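You operate a simulated robot arm through the tools that you are given. There is no shell and no other tool. Be economical: measure what you need, move in short steps, check, and stop when the job is done.

The job below is to be done with a simulated two-armed robot. You get a single attempt, and the scene is never put back.

TASK
Set the acidity meter on the 7.0 cup, then the 4.0 cup.
Fine: dip the probe in the rinse cup between; leave it in the 4.0 cup.

Only the result counts: the job must be done as asked and must still hold three seconds after the hand-in. Knocking over, shifting, dropping, spilling or breaking anything else fails it.

THE ROBOT
Two 7-joint arms with fingered hands on one trunk that stands fixed in place. Base frame: the origin is at the foot of the trunk, x ahead of it, y to its left, z up. Lengths are in m, angles in degrees, forces in N, time in s.
The left shoulder is at [0.042, 0.174, 1.121], the right one opposite. With the tool pointing down near the work surface each hand reaches from about 0.3 to 0.72 m from the base axis, measured 20 degrees to its own side. Payload 3.8 kg a hand.
The TCP of each hand is the grasp point between the finger pads, 0.026 m short of the fingertips. In the tool frame z runs along the fingers and y along their closing line. The gripper opens to 0.132 m. The gripper's body begins 0.073 m behind the TCP. The gripper is a hand of 3 fingers: y runs from the thumb to the fingers, the wrist lies at [0, 0, -0.224] in the tool frame, and closing takes about 1.5 s.
Orientation is that of the tool frame in the base frame, as [roll, pitch, yaw] about the fixed x, y, z axes, in that order (R = Rz(yaw) Ry(pitch) Rx(roll)). With the fingers straight down and closing along the base's y, the tool's x points along the base's -x, its y along +y and its z along -z.

THE INTERFACE
- The arms move only by the tool jog_arm. It takes "left_steps", "right_steps" or both (then of equal length, played together; a hand with none holds still); each is a list of rows, each a list of 3 entries, a list of its own where there are three numbers: the finger opening in mm, from 0 to 132, then the shift along the tool's x, y, z in mm, then the turn, a rotation vector about the tool's x, y, z in degrees. In form: [[jaw, [dx, dy, dz], [ax, ay, az]], ...]. A call has 1 to 20 rows; each row shifts and turns the commanded pose from where the row before left it, along the tool's axes as they then stand. A row lasts 0.2 s, in which the tool goes at most 0.05 m and 8.6 degrees; a call with a longer step from one row to the next is refused whole, and so is a gripper value outside its range. A pose out of reach is approached as far as the arm can. The call stops where the force on the tool passes 40 N (or 10 N more than at its start, if that is more) or the arm is blocked; 0.2 s more then pass. Each finger travels about 0.108 m/s and halts on what it meets, pressing with about 22 N; the grip force reading is that of the motor and also rises with nothing between the fingers. The clock runs only during rows and for 0.2 s after the last one: add rows that do not move to give the fingers time. It gives the time, the measured TCP pose, the force on the tool (base axes), the opening and the grip force at its end, in the units of the frame above (readings bear some noise), with the torque about the TCP (base axes, N m) and any sound that the robot's microphone picked up.
- Cameras (640 x 400 px; columns grow to the right, rows downward): "scene" is now at [0.1628, -0.0609, 1.0573]; the picture's right is [-0.65, -0.76, 0.00], its down [0.09, -0.08, -0.99] and it looks along [0.76, -0.64, 0.12] (base axes); focal length 214 px, centre (320, 200). "left" rides on the left gripper at [-0.062, 0.003, -0.092] in its tool frame; the picture's right is [-0.05, -1.00, 0.00], its down [0.83, -0.04, -0.56] and it looks along [0.55, -0.03, 0.83] (tool axes); focal length 230 px, centre (320, 200). "right" rides on the right gripper at [0.061, 0.003, -0.092] in its tool frame; the picture's right is [-0.05, 1.00, 0.00], its down [-0.83, -0.04, -0.55] and it looks along [-0.55, -0.03, 0.83] (tool axes); focal length 230 px, centre (320, 200). There is no depth. A picture from a camera that has moved, and an enlarged one, comes with that camera's place and axes in the base frame and with its lens. The place of the scene camera against the robot may be out by one fixed shift of up to 0.018 m in any direction.
- camera(camera): a new picture of that camera. It takes no simulated time.
- lift_body(by): slides the trunk up (or, below 0, down) by that many m; the arms and the scene camera ride with it, the base frame stays. It gives what a move gives, with no picture.
- hand_shape(shape, hand): the hand has 3 fingers and takes this shape, open, in about a second: jaw (thumb against the fingers, like two jaws); tri (thumb and two fingers); tip (a fingertip pinch); poke (one finger out to press); point (the index stretched); flat (the hand flat); cup (the hand cupped); fist (a fist). The gripper value then closes the fingers along that shape, each until it touches; the sizes above hold for jaw. It gives what a move gives, with no picture.
- pan_tilt(pan, tilt): turns the head with the scene camera to pan (to the left, within 60 degrees either way) and tilt (down, from -29 to 69), counted from straight ahead of the robot. It gives what a move gives.
- enlarge(camera, box): a new picture of the part [left, top, right, bottom] of that camera's present view, enlarged. It takes no simulated time.
- finish_job(): hands the job in; it is judged then, once.

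Go step by step. Nothing tells you positions but the pictures and the camera data: compare them with the known pose of the tool, close in by small moves and look again before you grip or let go. The budget is 120 turns and 74 pictures, counting those below and the enlarged ones. Unless the task says otherwise, let go and move clear before handing in, and close with one line.

The tools are called after "Emit:" by a JSON object that holds its "fn" and its "kwargs". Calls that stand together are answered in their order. jog_arm: Moves the arms, as the interface text tells. Its arguments: {"type":"object","properties":{"left_steps":{"type":"array","items":{"type":"array"}},"right_steps":{"type":"array","items":{"type":"array"}}},"required":[]} The other tools are called the same way: lift_body (by) slides the trunk up or down; hand_shape (shape, hand) gives the hand a shape; pan_tilt (pan, tilt) turns the head that bears the scene camera; camera (camera) takes a picture; enlarge (camera, box) takes an enlarged picture of a part of a camera's view; finish_job () hands the job in.

At the start:

```text
clock: 0.0
left_tcp_pos: [0.3712, -0.0088, 1.2228]
left_ee_rot: [-180.0, 0.0, 179.9]
left_ft_force: [0.8, 0.1, 0.2]
left_wrist_torque: [-0.02, 0.0, -0.04]
left_opening: 0.1319
left_finger_force: 0.0
left_shape: jaw
right_tcp_pos: [0.272, -0.4205, 1.2438]
right_ee_rot: [-179.9, 0.1, -180.0]
right_ft_force: [0.1, 0.3, -0.6]
right_wrist_torque: [0.02, 0.02, -0.01]
right_opening: 0.132
right_finger_force: 0.1
right_shape: jaw
trunk travel left (down, up): [-0.425, 0.057]
head pan, tilt: [-40.3, -6.7]
```

scene: 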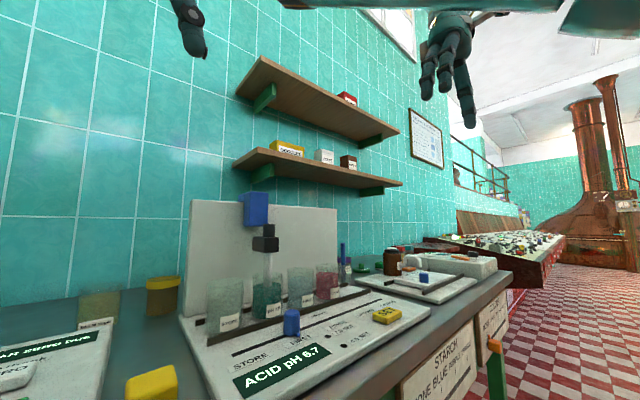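
right: 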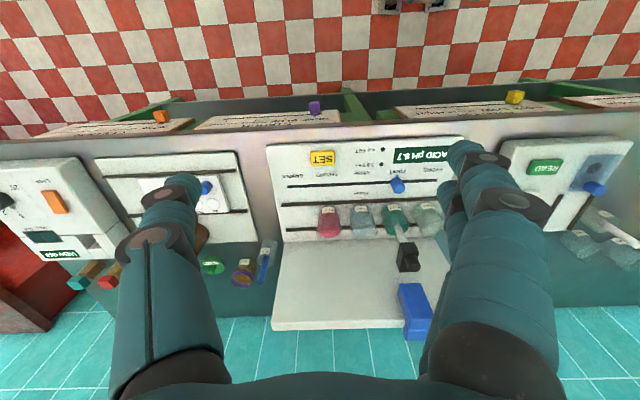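
left: 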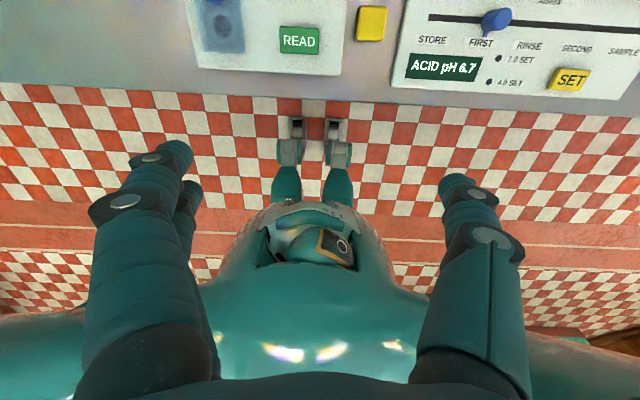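

I see the meter panel with a blue slider (STORE/FIRST/RINSE/SECOND/SAMPLE), a yellow SET button and a probe on a stand with a blue block behind. I'll enlarge the views to read the labels.

Emit:
{"fn": "enlarge", "kwargs": {"camera": "scene", "box": [170, 180, 440, 400]}}

Emit:
{"fn": "enlarge", "kwargs": {"camera": "right", "box": [250, 130, 480, 350]}}

Emit:
{"fn": "enlarge", "kwargs": {"camera": "left", "box": [380, 0, 640, 110]}}

```text
1.82 times, centred on (305, 290) of scene
camera zoom: at [0.1628, -0.0609, 1.0573], right [-0.65, -0.76, 0.0], down [0.09, -0.08, -0.99], along [0.76, -0.64, 0.12], focal length 390 px, centre (347, 36)
```

zoom: 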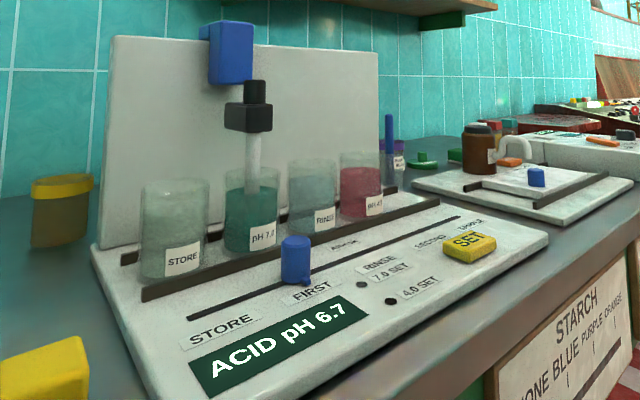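

```text
1.82 times, centred on (365, 240) of right
camera zoom: at [0.2116, -0.4176, 1.3356], right [0.05, 1.0, 0.0], down [0.83, -0.04, 0.56], along [0.56, -0.03, -0.83], focal length 418 px, centre (238, 127)
```

zoom: 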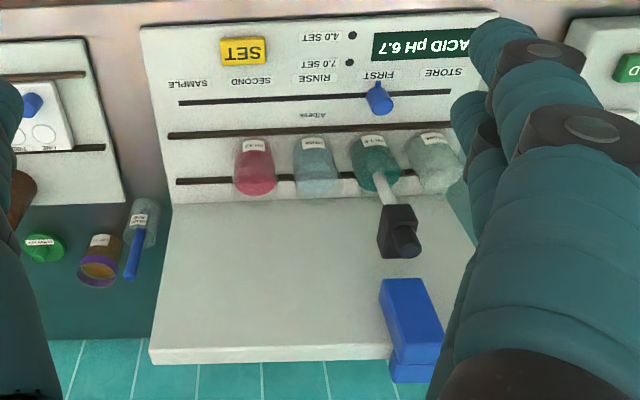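

```text
2.46 times, centred on (510, 55) of left
camera zoom: at [0.4348, -0.0051, 1.3142], right [0.05, -1.0, 0.0], down [-0.83, -0.04, 0.56], along [-0.55, -0.03, -0.83], focal length 566 px, centre (-148, 557)
```

zoom: 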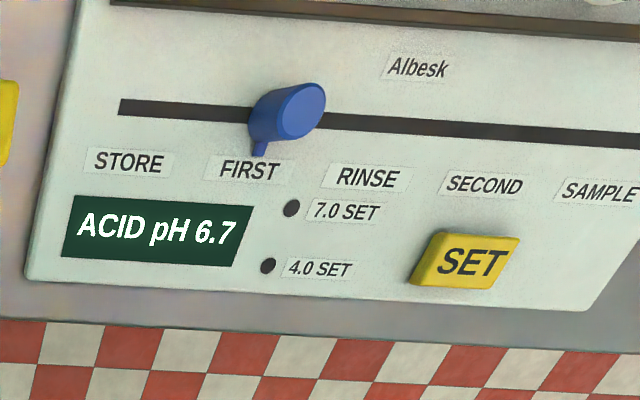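

The slider knob is near (0.478, -0.26, 0.89) and SET is near (0.41, -0.42, 0.89). I'll check how deep the probe sits and what the blue block is.

Emit:
{"fn": "enlarge", "kwargs": {"camera": "scene", "box": [200, 180, 350, 350]}}

Emit:
{"fn": "enlarge", "kwargs": {"camera": "right", "box": [360, 180, 460, 350]}}

```text
2.35 times, centred on (275, 265) of scene
camera zoom: at [0.1628, -0.0609, 1.0573], right [-0.65, -0.76, 0.0], down [0.09, -0.08, -0.99], along [0.76, -0.64, 0.12], focal length 505 px, centre (426, 47)
```

zoom: 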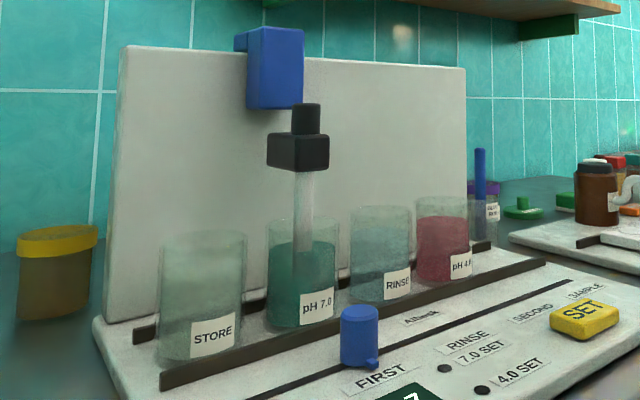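

```text
2.35 times, centred on (410, 265) of right
camera zoom: at [0.2116, -0.4176, 1.3356], right [0.05, 1.0, 0.0], down [0.83, -0.04, 0.56], along [0.56, -0.03, -0.83], focal length 541 px, centre (108, 47)
```

zoom: 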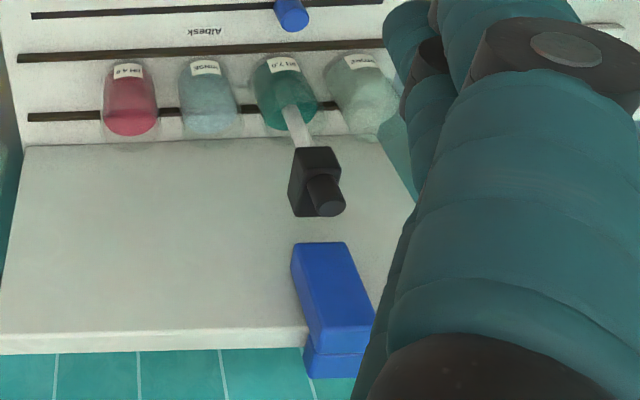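

The probe already sits in the 7.0 cup with the slider at FIRST, so SET can be pressed first. I'll close the right fingers and bring them above SET.

Emit:
{"fn": "jog_arm", "kwargs": {"right_steps": [[80, [-35, 0, 10], [0, 0, 0]], [40, [-35, 0, 40], [0, 0, 0]], [0, [-34, 0, 40], [0, 0, 0]], [0, [-34, 0, 40], [0, 0, 0]], [0, [0, 0, 45], [0, 0, 0]], [0, [0, 0, 45], [0, 0, 0]], [0, [0, 0, 30], [0, 0, 0]], [0, [0, 0, 0], [0, 0, 0]]]}}

Emit:
{"fn": "camera", "kwargs": {"camera": "right"}}

Emit:
{"fn": "camera", "kwargs": {"camera": "scene"}}

Emit:
{"fn": "camera", "kwargs": {"camera": "left"}}

```text
refused: row 2 steps farther than a row can; nothing moved
```

```text
65 pictures are left
camera right: at [0.2116, -0.4176, 1.3356], right [0.05, 1.0, 0.0], down [0.83, -0.04, 0.56], along [0.56, -0.03, -0.83], focal length 230 px, centre (320, 200)
```

right: 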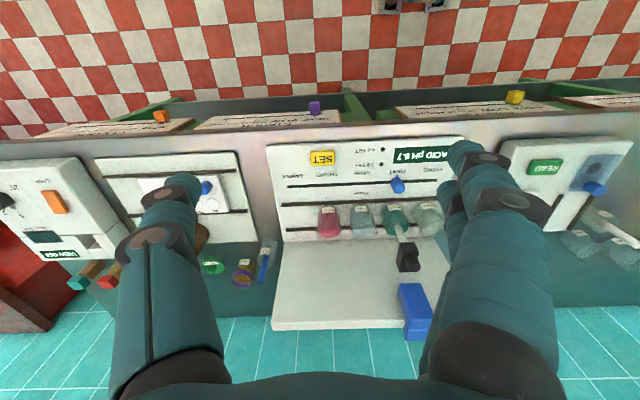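

```text
64 pictures are left
camera scene: at [0.1628, -0.0609, 1.0573], right [-0.65, -0.76, 0.0], down [0.09, -0.08, -0.99], along [0.76, -0.64, 0.12], focal length 214 px, centre (320, 200)
```

scene: 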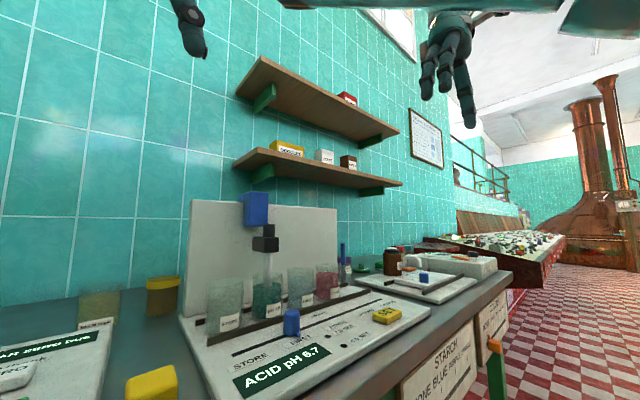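

```text
63 pictures are left
camera left: at [0.4348, -0.0051, 1.3142], right [0.05, -1.0, 0.0], down [-0.83, -0.04, 0.56], along [-0.55, -0.03, -0.83], focal length 230 px, centre (320, 200)
```

left: 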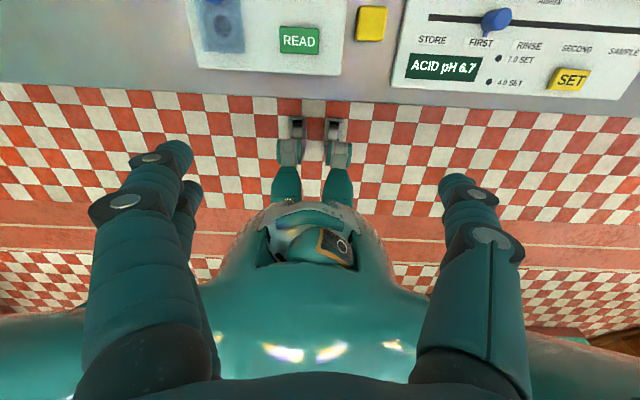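

A row was too long; I'll use shorter ones.

Emit:
{"fn": "jog_arm", "kwargs": {"right_steps": [[80, [-30, 0, 20], [0, 0, 0]], [40, [-30, 0, 30], [0, 0, 0]], [0, [-30, 0, 35], [0, 0, 0]], [0, [-30, 0, 35], [0, 0, 0]], [0, [-18, 0, 40], [0, 0, 0]], [0, [0, 0, 40], [0, 0, 0]], [0, [0, 0, 40], [0, 0, 0]], [0, [0, 0, 20], [0, 0, 0]], [0, [0, 0, 0], [0, 0, 0]]]}}

```text
clock: 2.0
left_tcp_pos: [0.372, -0.008, 1.2223]
left_ee_rot: [-180.0, 0.0, 180.0]
left_ft_force: [0.2, -0.6, 0.0]
left_wrist_torque: [0.01, -0.04, 0.0]
left_opening: 0.132
left_finger_force: 0.1
left_shape: jaw
right_tcp_pos: [0.4107, -0.4202, 0.9848]
right_ee_rot: [-179.9, 0.0, -180.0]
right_ft_force: [-0.7, -0.1, -0.9]
right_wrist_torque: [-0.03, 0.0, -0.03]
right_opening: 0.0001
right_finger_force: 21.7
right_shape: jaw
trunk travel left (down, up): [-0.425, 0.057]
head pan, tilt: [-40.3, -6.7]
```

The right hand is above SET with fingers closed. I'll check alignment.

Emit:
{"fn": "camera", "kwargs": {"camera": "right"}}

Emit:
{"fn": "camera", "kwargs": {"camera": "scene"}}

Emit:
{"fn": "enlarge", "kwargs": {"camera": "left", "box": [380, 0, 640, 162]}}

```text
62 pictures are left
camera right: at [0.3498, -0.4183, 1.0759], right [0.05, 1.0, 0.0], down [0.83, -0.04, 0.56], along [0.56, -0.03, -0.83], focal length 230 px, centre (320, 200)
```

right: 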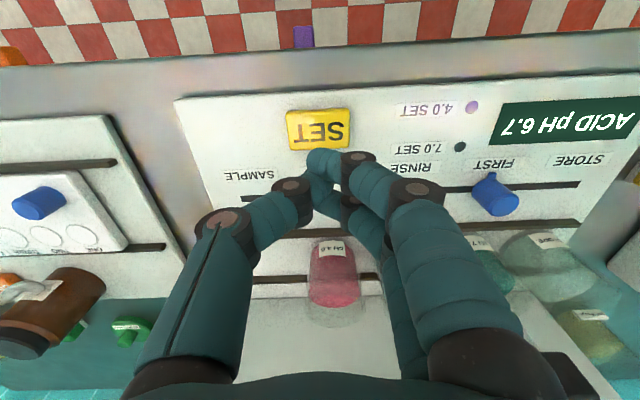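

```text
61 pictures are left
camera scene: at [0.1628, -0.0609, 1.0574], right [-0.65, -0.76, 0.0], down [0.09, -0.08, -0.99], along [0.76, -0.64, 0.12], focal length 214 px, centre (320, 200)
```

scene: 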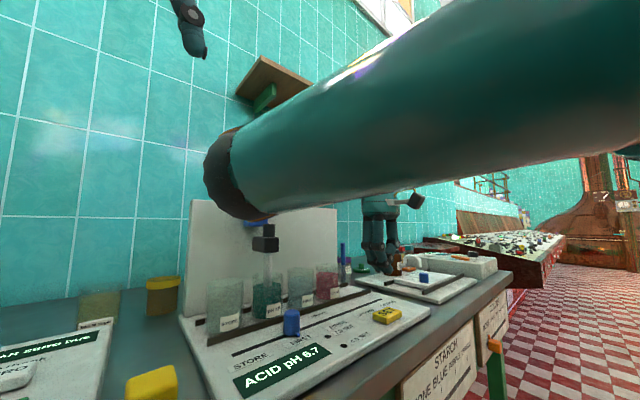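

```text
2.46 times, centred on (510, 81) of left
camera zoom: at [0.4347, -0.0051, 1.3143], right [0.05, -1.0, 0.0], down [-0.83, -0.04, 0.56], along [-0.55, -0.03, -0.83], focal length 566 px, centre (-148, 493)
```

zoom: 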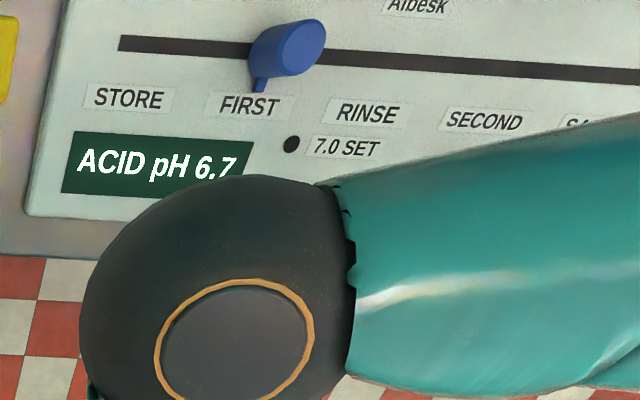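

SET is about 5 mm nearer the robot than my tip. I'll correct for that and descend to just above it.

Emit:
{"fn": "jog_arm", "kwargs": {"right_steps": [[0, [5, -1.5, 20], [0, 0, 0]], [0, [0, 0, 20], [0, 0, 0]], [0, [0, 0, 7], [0, 0, 0]], [0, [0, 0, 0], [0, 0, 0]]]}}

Emit:
{"fn": "camera", "kwargs": {"camera": "right"}}

```text
clock: 3.0
left_tcp_pos: [0.3724, -0.0088, 1.2229]
left_ee_rot: [179.9, 0.0, 180.0]
left_ft_force: [-0.4, 0.2, 1.0]
left_wrist_torque: [0.04, 0.02, -0.02]
left_opening: 0.1318
left_finger_force: 0.0
left_shape: jaw
right_tcp_pos: [0.4058, -0.4217, 0.9365]
right_ee_rot: [-179.8, 0.1, 179.9]
right_ft_force: [0.3, 0.7, 0.3]
right_wrist_torque: [-0.03, 0.02, -0.04]
right_opening: 0.0004
right_finger_force: 22.3
right_shape: jaw
trunk travel left (down, up): [-0.425, 0.057]
head pan, tilt: [-40.3, -6.7]
```

```text
59 pictures are left
camera right: at [0.3445, -0.4191, 1.0283], right [0.05, 1.0, 0.0], down [0.83, -0.04, 0.56], along [0.56, -0.03, -0.83], focal length 230 px, centre (320, 200)
```

right: 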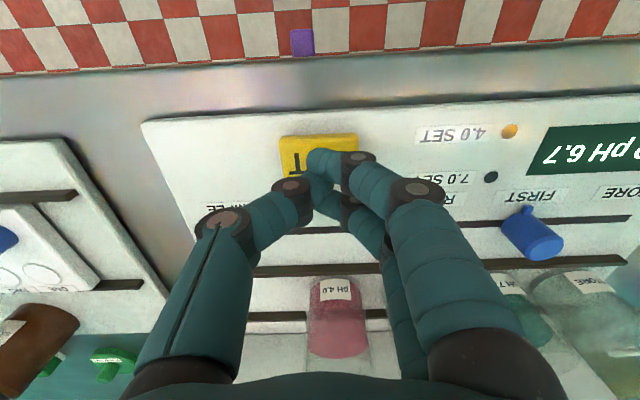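

Fingertips are over SET. The 4.0 lamp looks odd (perhaps a glint), so I'll zoom in on it and then press gently.

Emit:
{"fn": "enlarge", "kwargs": {"camera": "right", "box": [400, 100, 640, 250]}}

Emit:
{"fn": "jog_arm", "kwargs": {"right_steps": [[0, [0, 0, 4], [0, 0, 0]], [0, [0, 0, 4], [0, 0, 0]], [0, [0, 0, 0], [0, 0, 0]]]}}

```text
2.67 times, centred on (520, 175) of right
camera zoom: at [0.3445, -0.4191, 1.0283], right [0.05, 1.0, 0.0], down [0.83, -0.04, 0.56], along [0.56, -0.03, -0.83], focal length 614 px, centre (-213, 267)
```

zoom: 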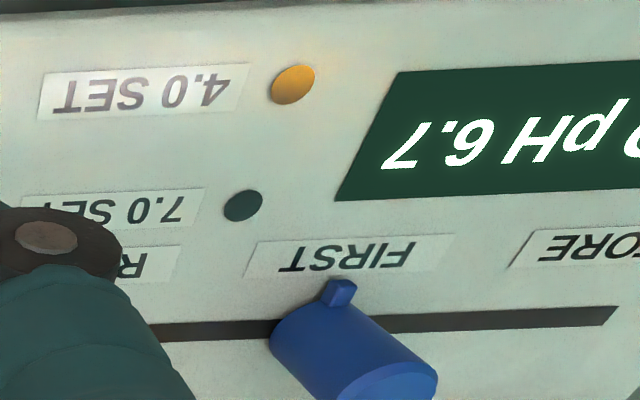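

```text
clock: 3.8
left_tcp_pos: [0.3722, -0.0079, 1.2217]
left_ee_rot: [-180.0, 0.0, 180.0]
left_ft_force: [-0.1, 0.2, -0.1]
left_wrist_torque: [0.01, 0.0, 0.0]
left_opening: 0.132
left_finger_force: 0.1
left_shape: jaw
right_tcp_pos: [0.4049, -0.4221, 0.9296]
right_ee_rot: [-179.8, 0.0, -180.0]
right_ft_force: [-0.3, -0.8, 0.5]
right_wrist_torque: [0.02, -0.01, -0.01]
right_opening: 0.0
right_finger_force: 21.5
right_shape: jaw
trunk travel left (down, up): [-0.425, 0.057]
head pan, tilt: [-40.3, -6.7]
```

No contact yet (tips at 0.904). I'll continue in small steps.

Emit:
{"fn": "jog_arm", "kwargs": {"right_steps": [[0, [0, 0, 2], [0, 0, 0]], [0, [0, 0, 2], [0, 0, 0]], [0, [0, 0, 0], [0, 0, 0]]]}}

Emit:
{"fn": "enlarge", "kwargs": {"camera": "right", "box": [250, 100, 640, 250]}}

```text
clock: 4.6
left_tcp_pos: [0.3717, -0.0078, 1.222]
left_ee_rot: [-180.0, 0.0, -179.9]
left_ft_force: [0.5, -0.2, 0.4]
left_wrist_torque: [0.01, 0.0, 0.01]
left_opening: 0.1318
left_finger_force: 0.1
left_shape: jaw
right_tcp_pos: [0.4053, -0.4227, 0.9247]
right_ee_rot: [-180.0, 0.1, 179.9]
right_ft_force: [-0.3, -0.1, 0.1]
right_wrist_torque: [-0.01, 0.01, 0.0]
right_opening: 0.0001
right_finger_force: 22.2
right_shape: jaw
trunk travel left (down, up): [-0.425, 0.057]
head pan, tilt: [-40.3, -6.7]
```

```text
1.64 times, centred on (445, 175) of right
camera zoom: at [0.3447, -0.4193, 1.0168], right [0.05, 1.0, 0.0], down [0.83, -0.04, 0.56], along [0.56, -0.03, -0.83], focal length 378 px, centre (115, 241)
```

zoom: 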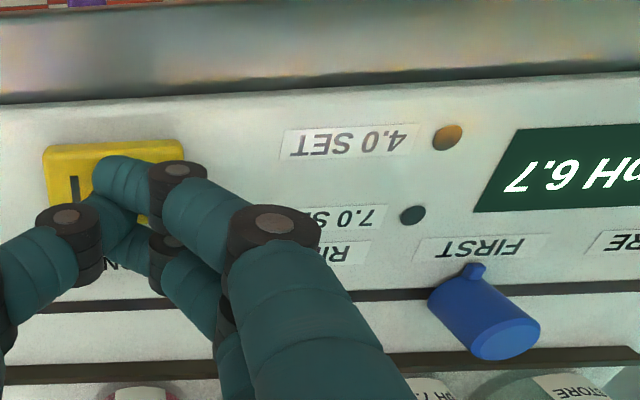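

The lamp colour shifts with the view, so it is a reflection. I'll press on.

Emit:
{"fn": "jog_arm", "kwargs": {"right_steps": [[0, [3, 0, 2], [0, 0, 0]], [0, [0, 0, 2], [0, 0, 0]], [0, [0, 0, 0], [0, 0, 0]]]}}

```text
clock: 5.4
left_tcp_pos: [0.3708, -0.0074, 1.2218]
left_ee_rot: [180.0, 0.0, -180.0]
left_ft_force: [0.6, -0.2, -0.2]
left_wrist_torque: [-0.02, 0.01, -0.01]
left_opening: 0.1318
left_finger_force: 0.1
left_shape: jaw
right_tcp_pos: [0.4031, -0.4221, 0.9219]
right_ee_rot: [-179.9, 0.1, -180.0]
right_ft_force: [-0.5, -0.3, 0.4]
right_wrist_torque: [-0.04, -0.01, 0.0]
right_opening: 0.0001
right_finger_force: 21.5
right_shape: jaw
trunk travel left (down, up): [-0.425, 0.057]
head pan, tilt: [-40.3, -6.7]
```

Emit:
{"fn": "jog_arm", "kwargs": {"right_steps": [[0, [0, 0, 2], [0, 0, 0]], [0, [0, 0, 1.5], [0, 0, 0]], [0, [0, 0, 0], [0, 0, 0]]]}}

```text
clock: 6.2
left_tcp_pos: [0.3715, -0.0069, 1.2227]
left_ee_rot: [-180.0, 0.0, -180.0]
left_ft_force: [-0.5, 0.3, -0.3]
left_wrist_torque: [0.0, 0.0, 0.0]
left_opening: 0.132
left_finger_force: 0.1
left_shape: jaw
right_tcp_pos: [0.4028, -0.4217, 0.9177]
right_ee_rot: [-179.9, 0.0, -179.9]
right_ft_force: [-0.4, -0.4, 0.3]
right_wrist_torque: [0.01, 0.02, 0.03]
right_opening: 0.0003
right_finger_force: 21.9
right_shape: jaw
trunk travel left (down, up): [-0.425, 0.057]
head pan, tilt: [-40.3, -6.7]
```

Still free at tip 0.892; I'll go on.

Emit:
{"fn": "jog_arm", "kwargs": {"right_steps": [[0, [0, 0, 1.5], [0, 0, 0]], [0, [0, 0, 1.5], [0, 0, 0]], [0, [0, 0, 0], [0, 0, 0]]]}}

Emit:
{"fn": "enlarge", "kwargs": {"camera": "right", "box": [250, 100, 640, 250]}}

```text
clock: 7.0
left_tcp_pos: [0.3708, -0.0079, 1.2227]
left_ee_rot: [179.9, 0.0, -180.0]
left_ft_force: [0.3, 0.1, -0.3]
left_wrist_torque: [0.01, 0.04, 0.01]
left_opening: 0.1319
left_finger_force: 0.0
left_shape: jaw
right_tcp_pos: [0.4036, -0.4222, 0.9145]
right_ee_rot: [-179.9, 0.2, -180.0]
right_ft_force: [-0.4, -0.7, 0.8]
right_wrist_torque: [-0.02, -0.01, -0.02]
right_opening: 0.0001
right_finger_force: 21.7
right_shape: jaw
trunk travel left (down, up): [-0.425, 0.057]
head pan, tilt: [-40.3, -6.7]
```

```text
1.64 times, centred on (445, 175) of right
camera zoom: at [0.3418, -0.4193, 1.006], right [0.05, 1.0, 0.0], down [0.83, -0.04, 0.56], along [0.56, -0.03, -0.83], focal length 378 px, centre (115, 241)
```

zoom: 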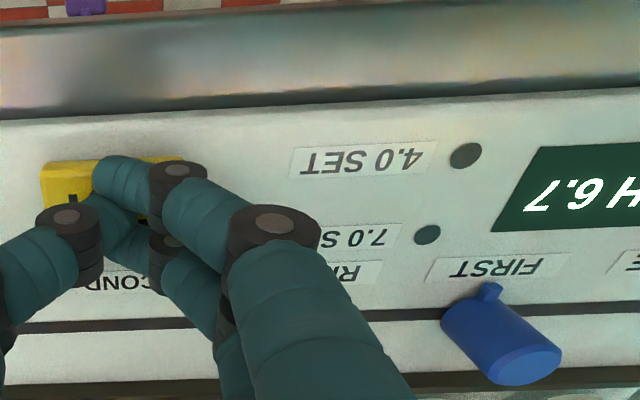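

Emit:
{"fn": "jog_arm", "kwargs": {"right_steps": [[0, [1, 0, 1.5], [0, 0, 0]], [0, [0, 0, 1.5], [0, 0, 0]], [0, [0, 0, 0], [0, 0, 0]]]}}

```text
clock: 7.8
left_tcp_pos: [0.3712, -0.0069, 1.2228]
left_ee_rot: [-179.9, 0.0, -180.0]
left_ft_force: [-0.1, -0.7, 0.2]
left_wrist_torque: [0.02, -0.02, -0.02]
left_opening: 0.1318
left_finger_force: 0.1
left_shape: jaw
right_tcp_pos: [0.4005, -0.4219, 0.9117]
right_ee_rot: [-179.9, 0.1, 179.8]
right_ft_force: [1.1, -0.2, 2.0]
right_wrist_torque: [0.02, -0.02, 0.01]
right_opening: 0.0001
right_finger_force: 22.5
right_shape: jaw
trunk travel left (down, up): [-0.425, 0.057]
head pan, tilt: [-40.3, -6.7]
heard: click
```

A click was heard; I'll lift and check the lamps.

Emit:
{"fn": "jog_arm", "kwargs": {"right_steps": [[0, [0, 0, -10], [0, 0, 0]], [0, [0, 0, -20], [0, 0, 0]], [0, [0, 0, -20], [0, 0, 0]]]}}

Emit:
{"fn": "enlarge", "kwargs": {"camera": "right", "box": [250, 80, 640, 250]}}

Emit:
{"fn": "enlarge", "kwargs": {"camera": "scene", "box": [180, 180, 440, 400]}}

```text
clock: 8.6
left_tcp_pos: [0.3719, -0.0075, 1.223]
left_ee_rot: [179.9, 0.0, -180.0]
left_ft_force: [-0.5, 0.2, -0.1]
left_wrist_torque: [-0.03, 0.0, 0.02]
left_opening: 0.1319
left_finger_force: 0.1
left_shape: jaw
right_tcp_pos: [0.4024, -0.4212, 0.9632]
right_ee_rot: [-180.0, -0.1, 179.9]
right_ft_force: [0.1, 0.0, 0.1]
right_wrist_torque: [-0.01, 0.03, -0.02]
right_opening: 0.0
right_finger_force: 22.4
right_shape: jaw
trunk travel left (down, up): [-0.425, 0.057]
head pan, tilt: [-40.3, -6.7]
```

```text
1.64 times, centred on (445, 165) of right
camera zoom: at [0.3408, -0.4189, 1.0543], right [0.05, 1.0, 0.0], down [0.83, -0.04, 0.56], along [0.55, -0.03, -0.83], focal length 378 px, centre (115, 257)
```

zoom: 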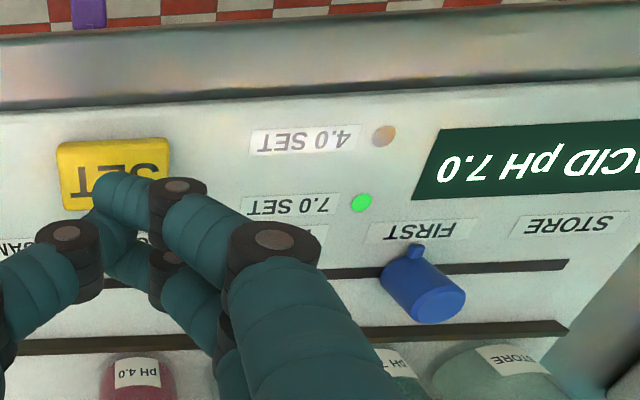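

```text
1.82 times, centred on (310, 290) of scene
camera zoom: at [0.1627, -0.0609, 1.0574], right [-0.65, -0.76, 0.0], down [0.09, -0.08, -0.99], along [0.76, -0.64, 0.12], focal length 390 px, centre (338, 36)
```

zoom: 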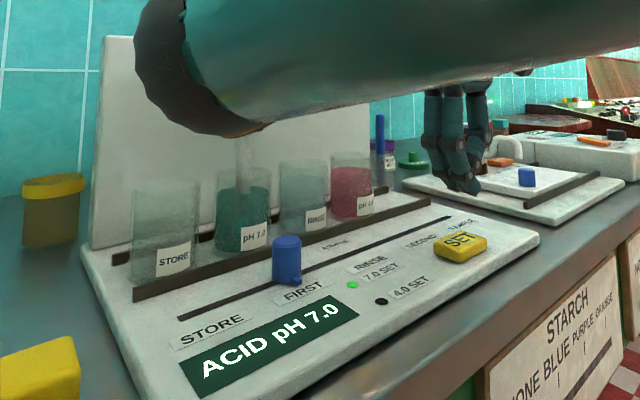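

The display reads 7.0 and the 7.0 lamp is green. Next I'll move to the knob with the hand leaned back towards the robot, so it stays clear of the cups and probe.

Emit:
{"fn": "jog_arm", "kwargs": {"right_steps": [[0, [-8, 35, -20], [0, 0, 0]], [20, [-8, 42, -10], [0, 0, 0]], [40, [-8, 42, 0], [0, 0, 0]], [60, [-8, 42, 0], [0, 0, 0]], [60, [0, 0, 0], [0, -7, 0]], [60, [0, 0, 0], [0, -7, 0]], [60, [0, 0, 0], [0, -7, 0]], [60, [0, 0, 0], [0, 0, 0]]]}}

Emit:
{"fn": "camera", "kwargs": {"camera": "right"}}

Emit:
{"fn": "camera", "kwargs": {"camera": "scene"}}

Emit:
{"fn": "camera", "kwargs": {"camera": "left"}}

```text
clock: 10.4
left_tcp_pos: [0.3718, -0.0081, 1.2232]
left_ee_rot: [179.9, 0.1, 180.0]
left_ft_force: [0.4, 1.0, -0.7]
left_wrist_torque: [0.03, -0.01, 0.02]
left_opening: 0.1318
left_finger_force: 0.0
left_shape: jaw
right_tcp_pos: [0.443, -0.29, 1.001]
right_ee_rot: [-179.9, 21.1, -179.9]
right_ft_force: [0.2, -0.5, -0.1]
right_wrist_torque: [0.02, -0.02, -0.01]
right_opening: 0.0596
right_finger_force: 0.0
right_shape: jaw
right hand out of reach, approached as far as the arm can: row 4, 5, 6, 7
trunk travel left (down, up): [-0.425, 0.057]
head pan, tilt: [-40.3, -6.7]
```

```text
53 pictures are left
camera right: at [0.3526, -0.287, 1.0645], right [0.05, 1.0, 0.02], down [0.57, -0.04, 0.82], along [0.82, -0.03, -0.58], focal length 230 px, centre (320, 200)
```

right: 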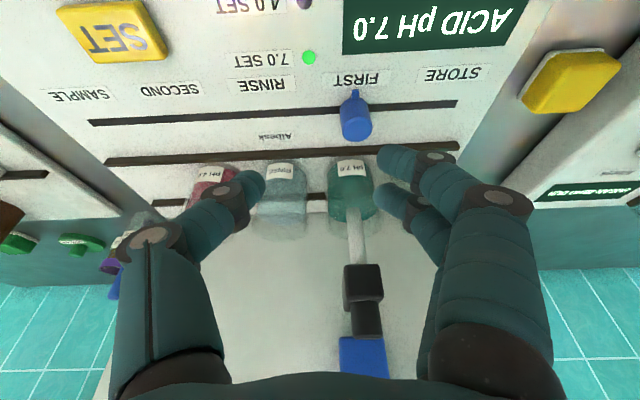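

```text
52 pictures are left
camera scene: at [0.1629, -0.0608, 1.0573], right [-0.65, -0.76, 0.0], down [0.09, -0.08, -0.99], along [0.76, -0.64, 0.12], focal length 214 px, centre (320, 200)
```

scene: 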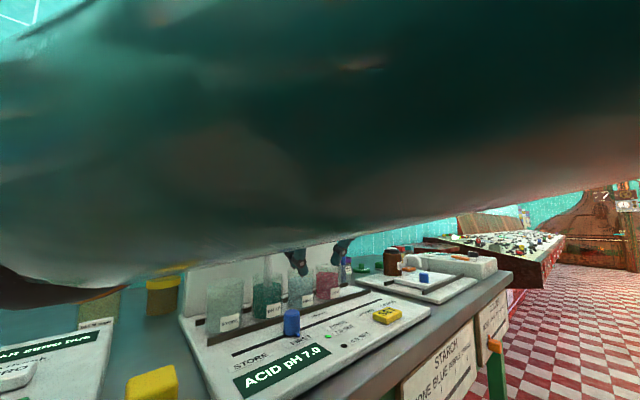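

```text
51 pictures are left
camera left: at [0.4348, -0.0049, 1.3142], right [0.05, -1.0, 0.0], down [-0.83, -0.04, 0.56], along [-0.55, -0.03, -0.83], focal length 230 px, centre (320, 200)
```

left: 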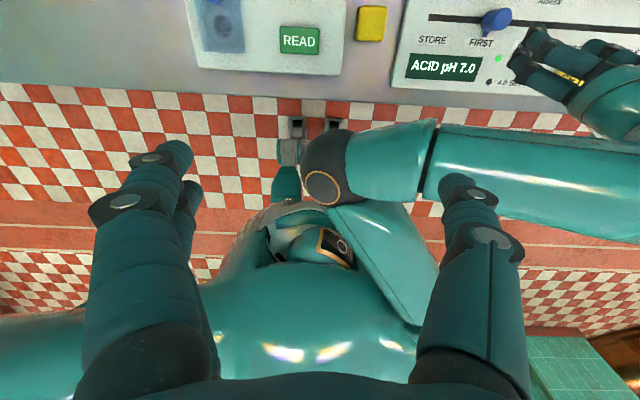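

The arm can't reach y = -0.26, but with wide-open jaws the far finger still passes the knob's left side. I'll check how the commanded pose now stands with a small move while opening.

Emit:
{"fn": "jog_arm", "kwargs": {"right_steps": [[90, [0, -5, 0], [0, 0, 0]], [115, [0, 0, 0], [0, 0, 0]], [115, [0, 0, 0], [0, 0, 0]]]}}

```text
clock: 11.2
left_tcp_pos: [0.3723, -0.009, 1.2226]
left_ee_rot: [-180.0, 0.0, 180.0]
left_ft_force: [0.2, 0.3, -0.1]
left_wrist_torque: [-0.01, -0.02, 0.02]
left_opening: 0.1319
left_finger_force: 0.2
left_shape: jaw
right_tcp_pos: [0.4435, -0.2957, 1.001]
right_ee_rot: [-179.9, 21.1, 180.0]
right_ft_force: [0.4, -0.5, 0.1]
right_wrist_torque: [0.02, 0.0, 0.0]
right_opening: 0.1146
right_finger_force: 0.2
right_shape: jaw
trunk travel left (down, up): [-0.425, 0.057]
head pan, tilt: [-40.3, -6.7]
```

Commands follow the achieved pose. The +y side has two fingers side by side, so I'll see how they line up with the knob.

Emit:
{"fn": "camera", "kwargs": {"camera": "right"}}

Emit:
{"fn": "enlarge", "kwargs": {"camera": "left", "box": [380, 0, 640, 162]}}

```text
50 pictures are left
camera right: at [0.353, -0.2922, 1.0645], right [0.05, 1.0, 0.02], down [0.58, -0.04, 0.82], along [0.82, -0.03, -0.58], focal length 230 px, centre (320, 200)
```

right: 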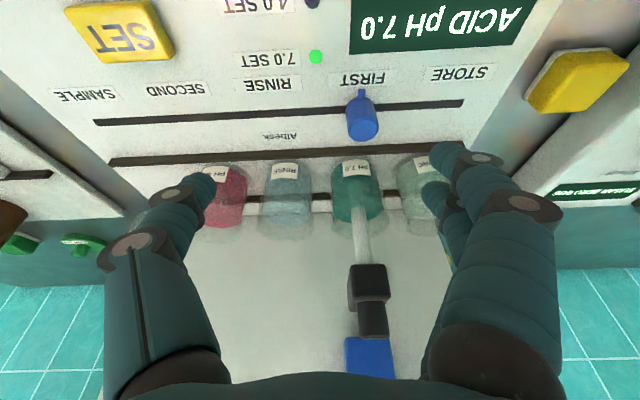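

```text
2.46 times, centred on (510, 81) of left
camera zoom: at [0.4348, -0.0051, 1.3142], right [0.05, -1.0, 0.0], down [-0.83, -0.04, 0.56], along [-0.55, -0.03, -0.83], focal length 566 px, centre (-148, 493)
```

zoom: 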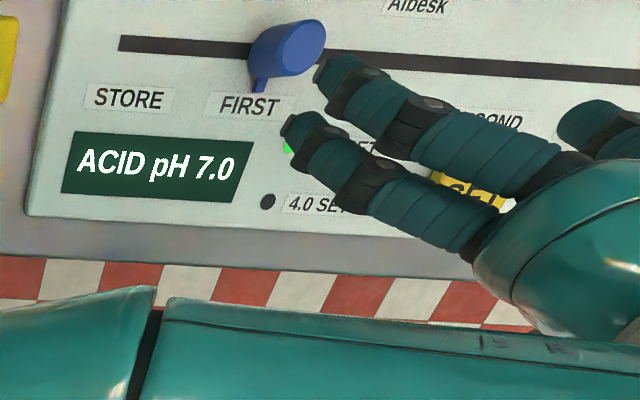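

The two fingers are adjacent, about ±11 mm around the hand's centre, so a centred push is fine. I'll descend in stages with the knob between the fingers.

Emit:
{"fn": "jog_arm", "kwargs": {"right_steps": [[115, [6, 0, 30], [0, 0, 0]], [115, [6, 0, 29], [0, 0, 0]], [115, [0, 0, 0], [0, 0, 0]]]}}

Emit:
{"fn": "camera", "kwargs": {"camera": "right"}}

Emit:
{"fn": "enlarge", "kwargs": {"camera": "left", "box": [380, 0, 640, 162]}}

```text
clock: 12.0
left_tcp_pos: [0.372, -0.0082, 1.2218]
left_ee_rot: [180.0, 0.0, -180.0]
left_ft_force: [0.2, 0.4, 0.4]
left_wrist_torque: [0.02, -0.02, -0.02]
left_opening: 0.132
left_finger_force: 0.1
left_shape: jaw
right_tcp_pos: [0.4574, -0.2996, 0.9432]
right_ee_rot: [180.0, 21.1, 180.0]
right_ft_force: [-0.8, -0.1, 0.2]
right_wrist_torque: [-0.01, -0.02, -0.02]
right_opening: 0.1149
right_finger_force: 0.1
right_shape: jaw
right hand out of reach, approached as far as the arm can: row 2
trunk travel left (down, up): [-0.425, 0.057]
head pan, tilt: [-40.3, -6.7]
```

```text
48 pictures are left
camera right: at [0.3671, -0.2969, 1.0057], right [0.05, 1.0, 0.02], down [0.58, -0.04, 0.82], along [0.82, -0.03, -0.58], focal length 230 px, centre (320, 200)
```

right: 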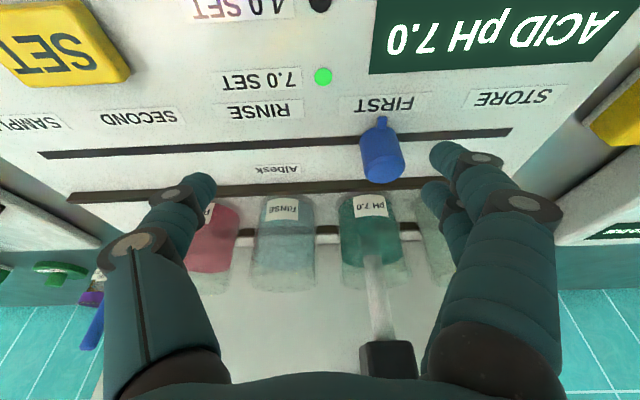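

```text
2.46 times, centred on (510, 81) of left
camera zoom: at [0.4346, -0.005, 1.3143], right [0.05, -1.0, 0.0], down [-0.83, -0.04, 0.56], along [-0.55, -0.03, -0.83], focal length 566 px, centre (-148, 493)
```

zoom: 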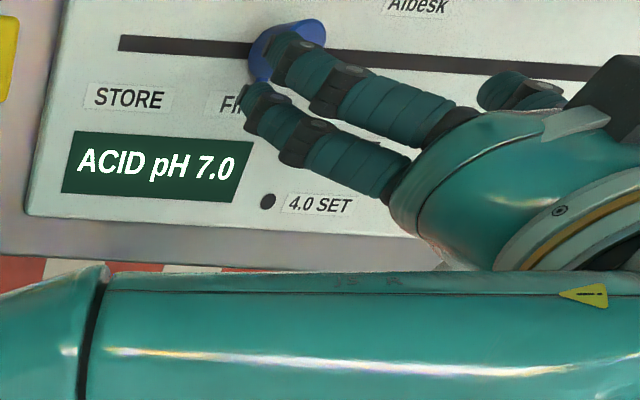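

The arm is at its lateral reach limit, so I'll open wider and lower the trunk 3 cm, which takes the hand straight down around the knob.

Emit:
{"fn": "jog_arm", "kwargs": {"right_steps": [[130, [0, 0, 0], [0, 0, 0]], [130, [0, 0, 0], [0, 0, 0]]]}}

Emit:
{"fn": "lift_body", "kwargs": {"by": -0.028}}

Emit:
{"fn": "camera", "kwargs": {"camera": "right"}}

Emit:
{"fn": "enlarge", "kwargs": {"camera": "left", "box": [380, 0, 640, 162]}}

```text
clock: 12.6
left_tcp_pos: [0.3729, -0.0082, 1.2217]
left_ee_rot: [179.9, 0.1, -179.9]
left_ft_force: [0.2, 0.2, -0.4]
left_wrist_torque: [0.0, -0.01, 0.03]
left_opening: 0.1321
left_finger_force: 0.0
left_shape: jaw
right_tcp_pos: [0.4569, -0.2999, 0.9427]
right_ee_rot: [180.0, 21.0, -179.9]
right_ft_force: [0.3, 0.6, -0.6]
right_wrist_torque: [-0.01, -0.01, 0.02]
right_opening: 0.1302
right_finger_force: 0.1
right_shape: jaw
trunk travel left (down, up): [-0.425, 0.057]
head pan, tilt: [-40.3, -6.7]
```

```text
clock: 13.3
left_tcp_pos: [0.3714, -0.007, 1.1959]
left_ee_rot: [-180.0, 0.1, -180.0]
left_ft_force: [0.7, -0.1, 0.2]
left_wrist_torque: [0.0, -0.06, 0.0]
left_opening: 0.1318
left_finger_force: 0.1
left_shape: jaw
right_tcp_pos: [0.4562, -0.2996, 0.9157]
right_ee_rot: [-179.9, 21.1, 179.9]
right_ft_force: [0.0, 0.5, 0.4]
right_wrist_torque: [0.01, -0.02, -0.02]
right_opening: 0.13
right_finger_force: 0.0
right_shape: jaw
trunk travel left (down, up): [-0.397, 0.085]
head pan, tilt: [-40.3, -6.7]
```

```text
46 pictures are left
camera right: at [0.3664, -0.2974, 0.978], right [0.05, 1.0, 0.02], down [0.57, -0.04, 0.82], along [0.82, -0.03, -0.58], focal length 230 px, centre (320, 200)
```

right: 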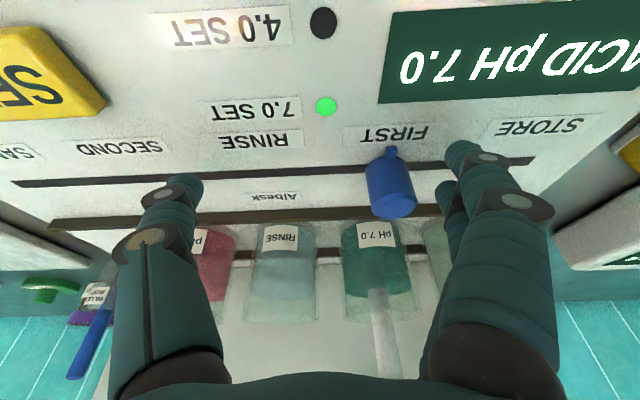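

```text
2.46 times, centred on (510, 81) of left
camera zoom: at [0.4339, -0.0051, 1.2869], right [0.05, -1.0, 0.0], down [-0.83, -0.04, 0.55], along [-0.55, -0.03, -0.83], focal length 566 px, centre (-148, 493)
```

zoom: 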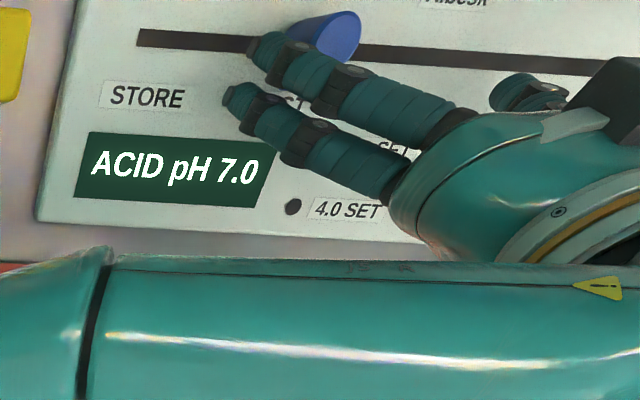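

The far finger is level with the knob on its left side (x≈0.479). I'll nudge toward RINSE and watch how the probe behaves.

Emit:
{"fn": "jog_arm", "kwargs": {"right_steps": [[130, [0, -7, 0], [0, 0, 0]], [130, [0, -7, 0], [0, 0, 0]], [130, [0, -6, 0], [0, 0, 0]], [130, [0, -6, 0], [0, 0, 0]], [130, [0, 0, 0], [0, 0, 0]]]}}

Emit:
{"fn": "camera", "kwargs": {"camera": "right"}}

Emit:
{"fn": "camera", "kwargs": {"camera": "scene"}}

```text
clock: 14.5
left_tcp_pos: [0.3709, -0.0077, 1.1953]
left_ee_rot: [-180.0, 0.0, 180.0]
left_ft_force: [0.4, -0.8, -0.7]
left_wrist_torque: [-0.01, -0.02, 0.03]
left_opening: 0.132
left_finger_force: 0.0
left_shape: jaw
right_tcp_pos: [0.4571, -0.3269, 0.9145]
right_ee_rot: [-179.9, 21.1, 180.0]
right_ft_force: [-1.0, 0.3, 0.0]
right_wrist_torque: [0.01, -0.03, 0.0]
right_opening: 0.1298
right_finger_force: 0.0
right_shape: jaw
trunk travel left (down, up): [-0.397, 0.085]
head pan, tilt: [-40.3, -6.7]
```

```text
44 pictures are left
camera right: at [0.3667, -0.3233, 0.9777], right [0.05, 1.0, 0.02], down [0.58, -0.04, 0.82], along [0.82, -0.03, -0.58], focal length 230 px, centre (320, 200)
```

right: 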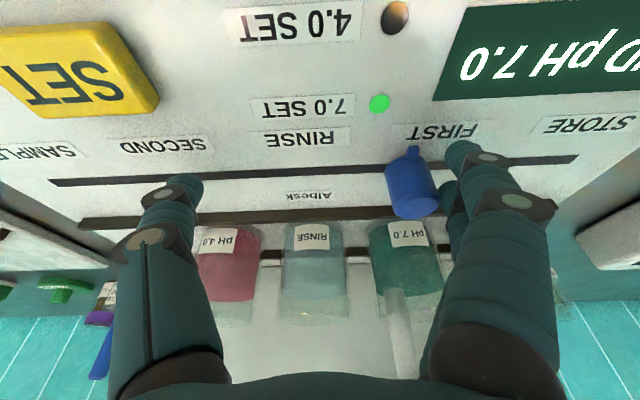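

```text
43 pictures are left
camera scene: at [0.1583, -0.0609, 1.0215], right [-0.65, -0.76, 0.0], down [0.09, -0.08, -0.99], along [0.76, -0.64, 0.12], focal length 214 px, centre (320, 200)
```

scene: 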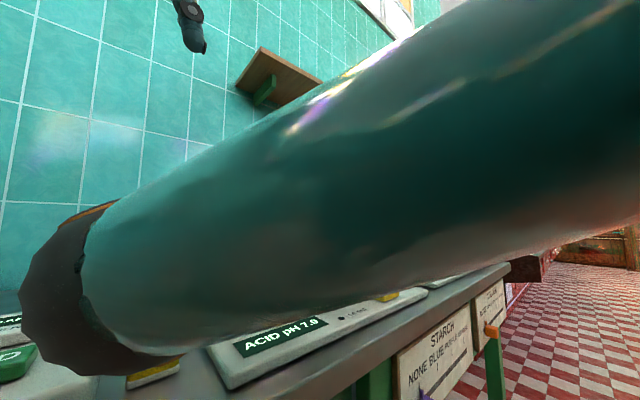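

The knob moved with negligible force. I'll look closely at whether the probe has lifted before pushing further.

Emit:
{"fn": "enlarge", "kwargs": {"camera": "right", "box": [260, 200, 460, 390]}}

```text
2.11 times, centred on (360, 295) of right
camera zoom: at [0.3667, -0.3233, 0.9777], right [0.05, 1.0, 0.02], down [0.58, -0.04, 0.82], along [0.82, -0.03, -0.58], focal length 484 px, centre (236, 0)
```

zoom: 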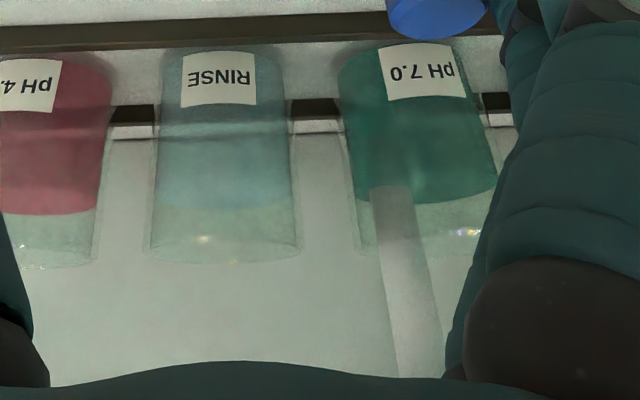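

Hard to tell whether the probe is raised. I'll bring the left hand's camera round for a side view of the cups and probe.

Emit:
{"fn": "jog_arm", "kwargs": {"left_steps": [[132, [-35, 10, 0], [0, 0, 0]], [132, [-35, 10, 0], [0, 0, 0]], [132, [-30, 10, 0], [0, 0, 0]], [132, [0, 0, 0], [0, 0, -8]], [132, [0, 0, 0], [0, 0, -8]], [132, [0, 0, 0], [0, 0, -8]], [132, [0, 0, 0], [0, 0, -8]], [132, [0, 0, 0], [0, 0, -8]], [132, [0, 0, 0], [0, 0, -8]], [132, [0, 0, 0], [0, 0, -8]], [132, [0, 0, 0], [0, 0, -8]], [132, [0, 0, 0], [0, 0, -8]], [132, [0, 0, 0], [0, 0, 0]]]}}

Emit:
{"fn": "camera", "kwargs": {"camera": "left"}}

```text
clock: 17.3
left_tcp_pos: [0.4724, 0.0227, 1.1946]
left_ee_rot: [180.0, 0.1, -107.9]
left_ft_force: [0.1, 0.1, 0.9]
left_wrist_torque: [0.02, 0.04, 0.03]
left_opening: 0.1317
left_finger_force: 0.0
left_shape: jaw
right_tcp_pos: [0.4569, -0.3256, 0.9141]
right_ee_rot: [-180.0, 21.1, 179.9]
right_ft_force: [0.7, 0.2, 0.4]
right_wrist_torque: [0.04, 0.0, 0.0]
right_opening: 0.1298
right_finger_force: 0.0
right_shape: jaw
trunk travel left (down, up): [-0.397, 0.085]
head pan, tilt: [-40.3, -6.7]
```

```text
41 pictures are left
camera left: at [0.4893, 0.081, 1.2861], right [0.97, -0.26, 0.0], down [-0.21, -0.8, 0.56], along [-0.14, -0.54, -0.83], focal length 230 px, centre (320, 200)
```

left: 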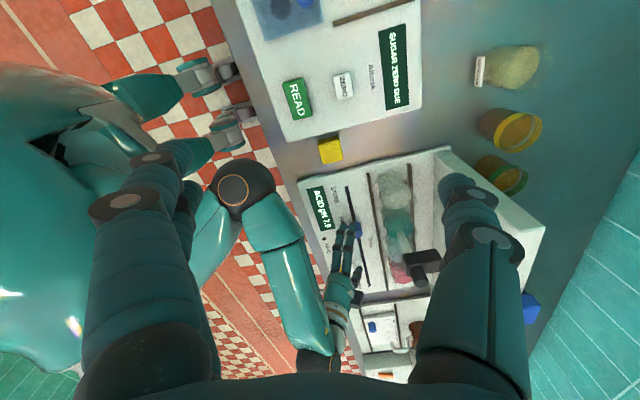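

I'll tilt the left hand up for a flatter side view.

Emit:
{"fn": "jog_arm", "kwargs": {"left_steps": [[132, [0, 0, 0], [0, 8, 0]], [132, [0, 0, 0], [0, 8, 0]], [132, [0, 0, 0], [0, 8, 0]], [132, [0, 0, 0], [0, 8, 0]], [132, [0, 0, 0], [0, 0, 0]]]}}

Emit:
{"fn": "camera", "kwargs": {"camera": "left"}}

```text
clock: 18.5
left_tcp_pos: [0.471, 0.0229, 1.1952]
left_ee_rot: [180.0, -32.1, -108.1]
left_ft_force: [-0.2, -0.2, 0.8]
left_wrist_torque: [-0.01, -0.01, -0.03]
left_opening: 0.1319
left_finger_force: 0.1
left_shape: jaw
right_tcp_pos: [0.4572, -0.3267, 0.914]
right_ee_rot: [180.0, 21.1, -179.9]
right_ft_force: [0.9, -0.5, 0.7]
right_wrist_torque: [-0.02, 0.01, -0.02]
right_opening: 0.1298
right_finger_force: 0.0
right_shape: jaw
trunk travel left (down, up): [-0.397, 0.085]
head pan, tilt: [-40.3, -6.7]
```

```text
40 pictures are left
camera left: at [0.5013, 0.1182, 1.2394], right [0.96, -0.27, -0.03], down [-0.09, -0.4, 0.91], along [-0.25, -0.88, -0.41], focal length 230 px, centre (320, 200)
```

left: 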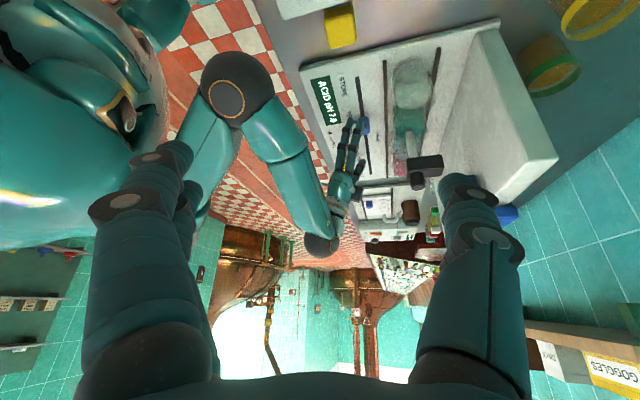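

Emit:
{"fn": "enlarge", "kwargs": {"camera": "left", "box": [290, 30, 530, 230]}}

```text
2.00 times, centred on (410, 130) of left
camera zoom: at [0.5013, 0.1182, 1.2394], right [0.96, -0.27, -0.03], down [-0.09, -0.4, 0.91], along [-0.25, -0.88, -0.41], focal length 460 px, centre (140, 340)
```

zoom: 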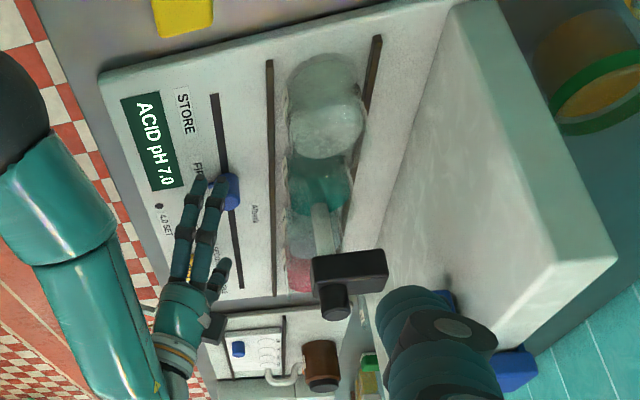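

The probe tracks the knob sideways (y≈-0.271 now) and so far shows no lift, with its visible end at the liquid level. I'll back off to the stop and look at the blue block and clamp unobstructed, in case that block is a lift handle.

Emit:
{"fn": "jog_arm", "kwargs": {"right_steps": [[130, [0, 3, 0], [0, 0, 0]], [130, [0, 3, 0], [0, 0, 0]], [130, [0, 0, 0], [0, 0, 0]]], "left_steps": [[132, [0, 40, 0], [0, 0, 0]], [132, [0, 40, 0], [0, 0, 0]], [132, [0, 0, 0], [0, 0, 0]]]}}

Emit:
{"fn": "camera", "kwargs": {"camera": "left"}}

```text
clock: 19.3
left_tcp_pos: [0.3968, 0.0452, 1.1957]
left_ee_rot: [179.9, -32.0, -108.0]
left_ft_force: [0.4, 0.3, -0.3]
left_wrist_torque: [0.0, -0.02, -0.03]
left_opening: 0.1319
left_finger_force: 0.1
left_shape: jaw
right_tcp_pos: [0.4572, -0.319, 0.9148]
right_ee_rot: [-179.9, 21.0, 180.0]
right_ft_force: [-1.0, 0.3, 0.6]
right_wrist_torque: [-0.04, -0.01, 0.0]
right_opening: 0.13
right_finger_force: 0.0
right_shape: jaw
trunk travel left (down, up): [-0.397, 0.085]
head pan, tilt: [-40.3, -6.7]
```

```text
38 pictures are left
camera left: at [0.4258, 0.1429, 1.2395], right [0.96, -0.27, -0.03], down [-0.08, -0.4, 0.91], along [-0.25, -0.88, -0.41], focal length 230 px, centre (320, 200)
```

left: 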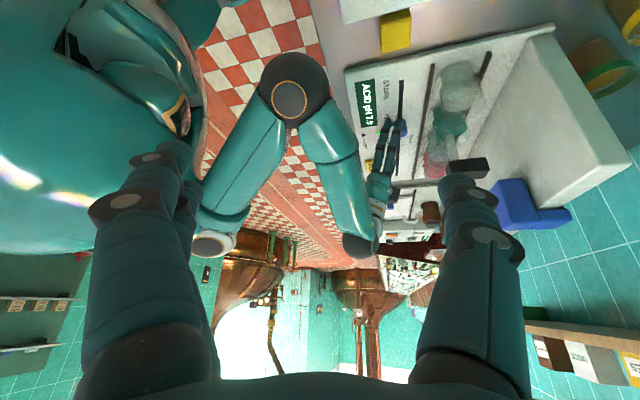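

Emit:
{"fn": "enlarge", "kwargs": {"camera": "left", "box": [380, 60, 600, 240]}}

```text
2.22 times, centred on (490, 150) of left
camera zoom: at [0.4258, 0.1429, 1.2395], right [0.96, -0.27, -0.03], down [-0.08, -0.4, 0.91], along [-0.25, -0.88, -0.41], focal length 511 px, centre (-58, 311)
```

zoom: 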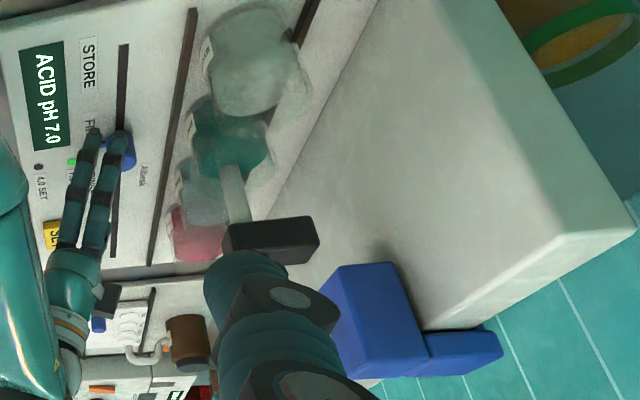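

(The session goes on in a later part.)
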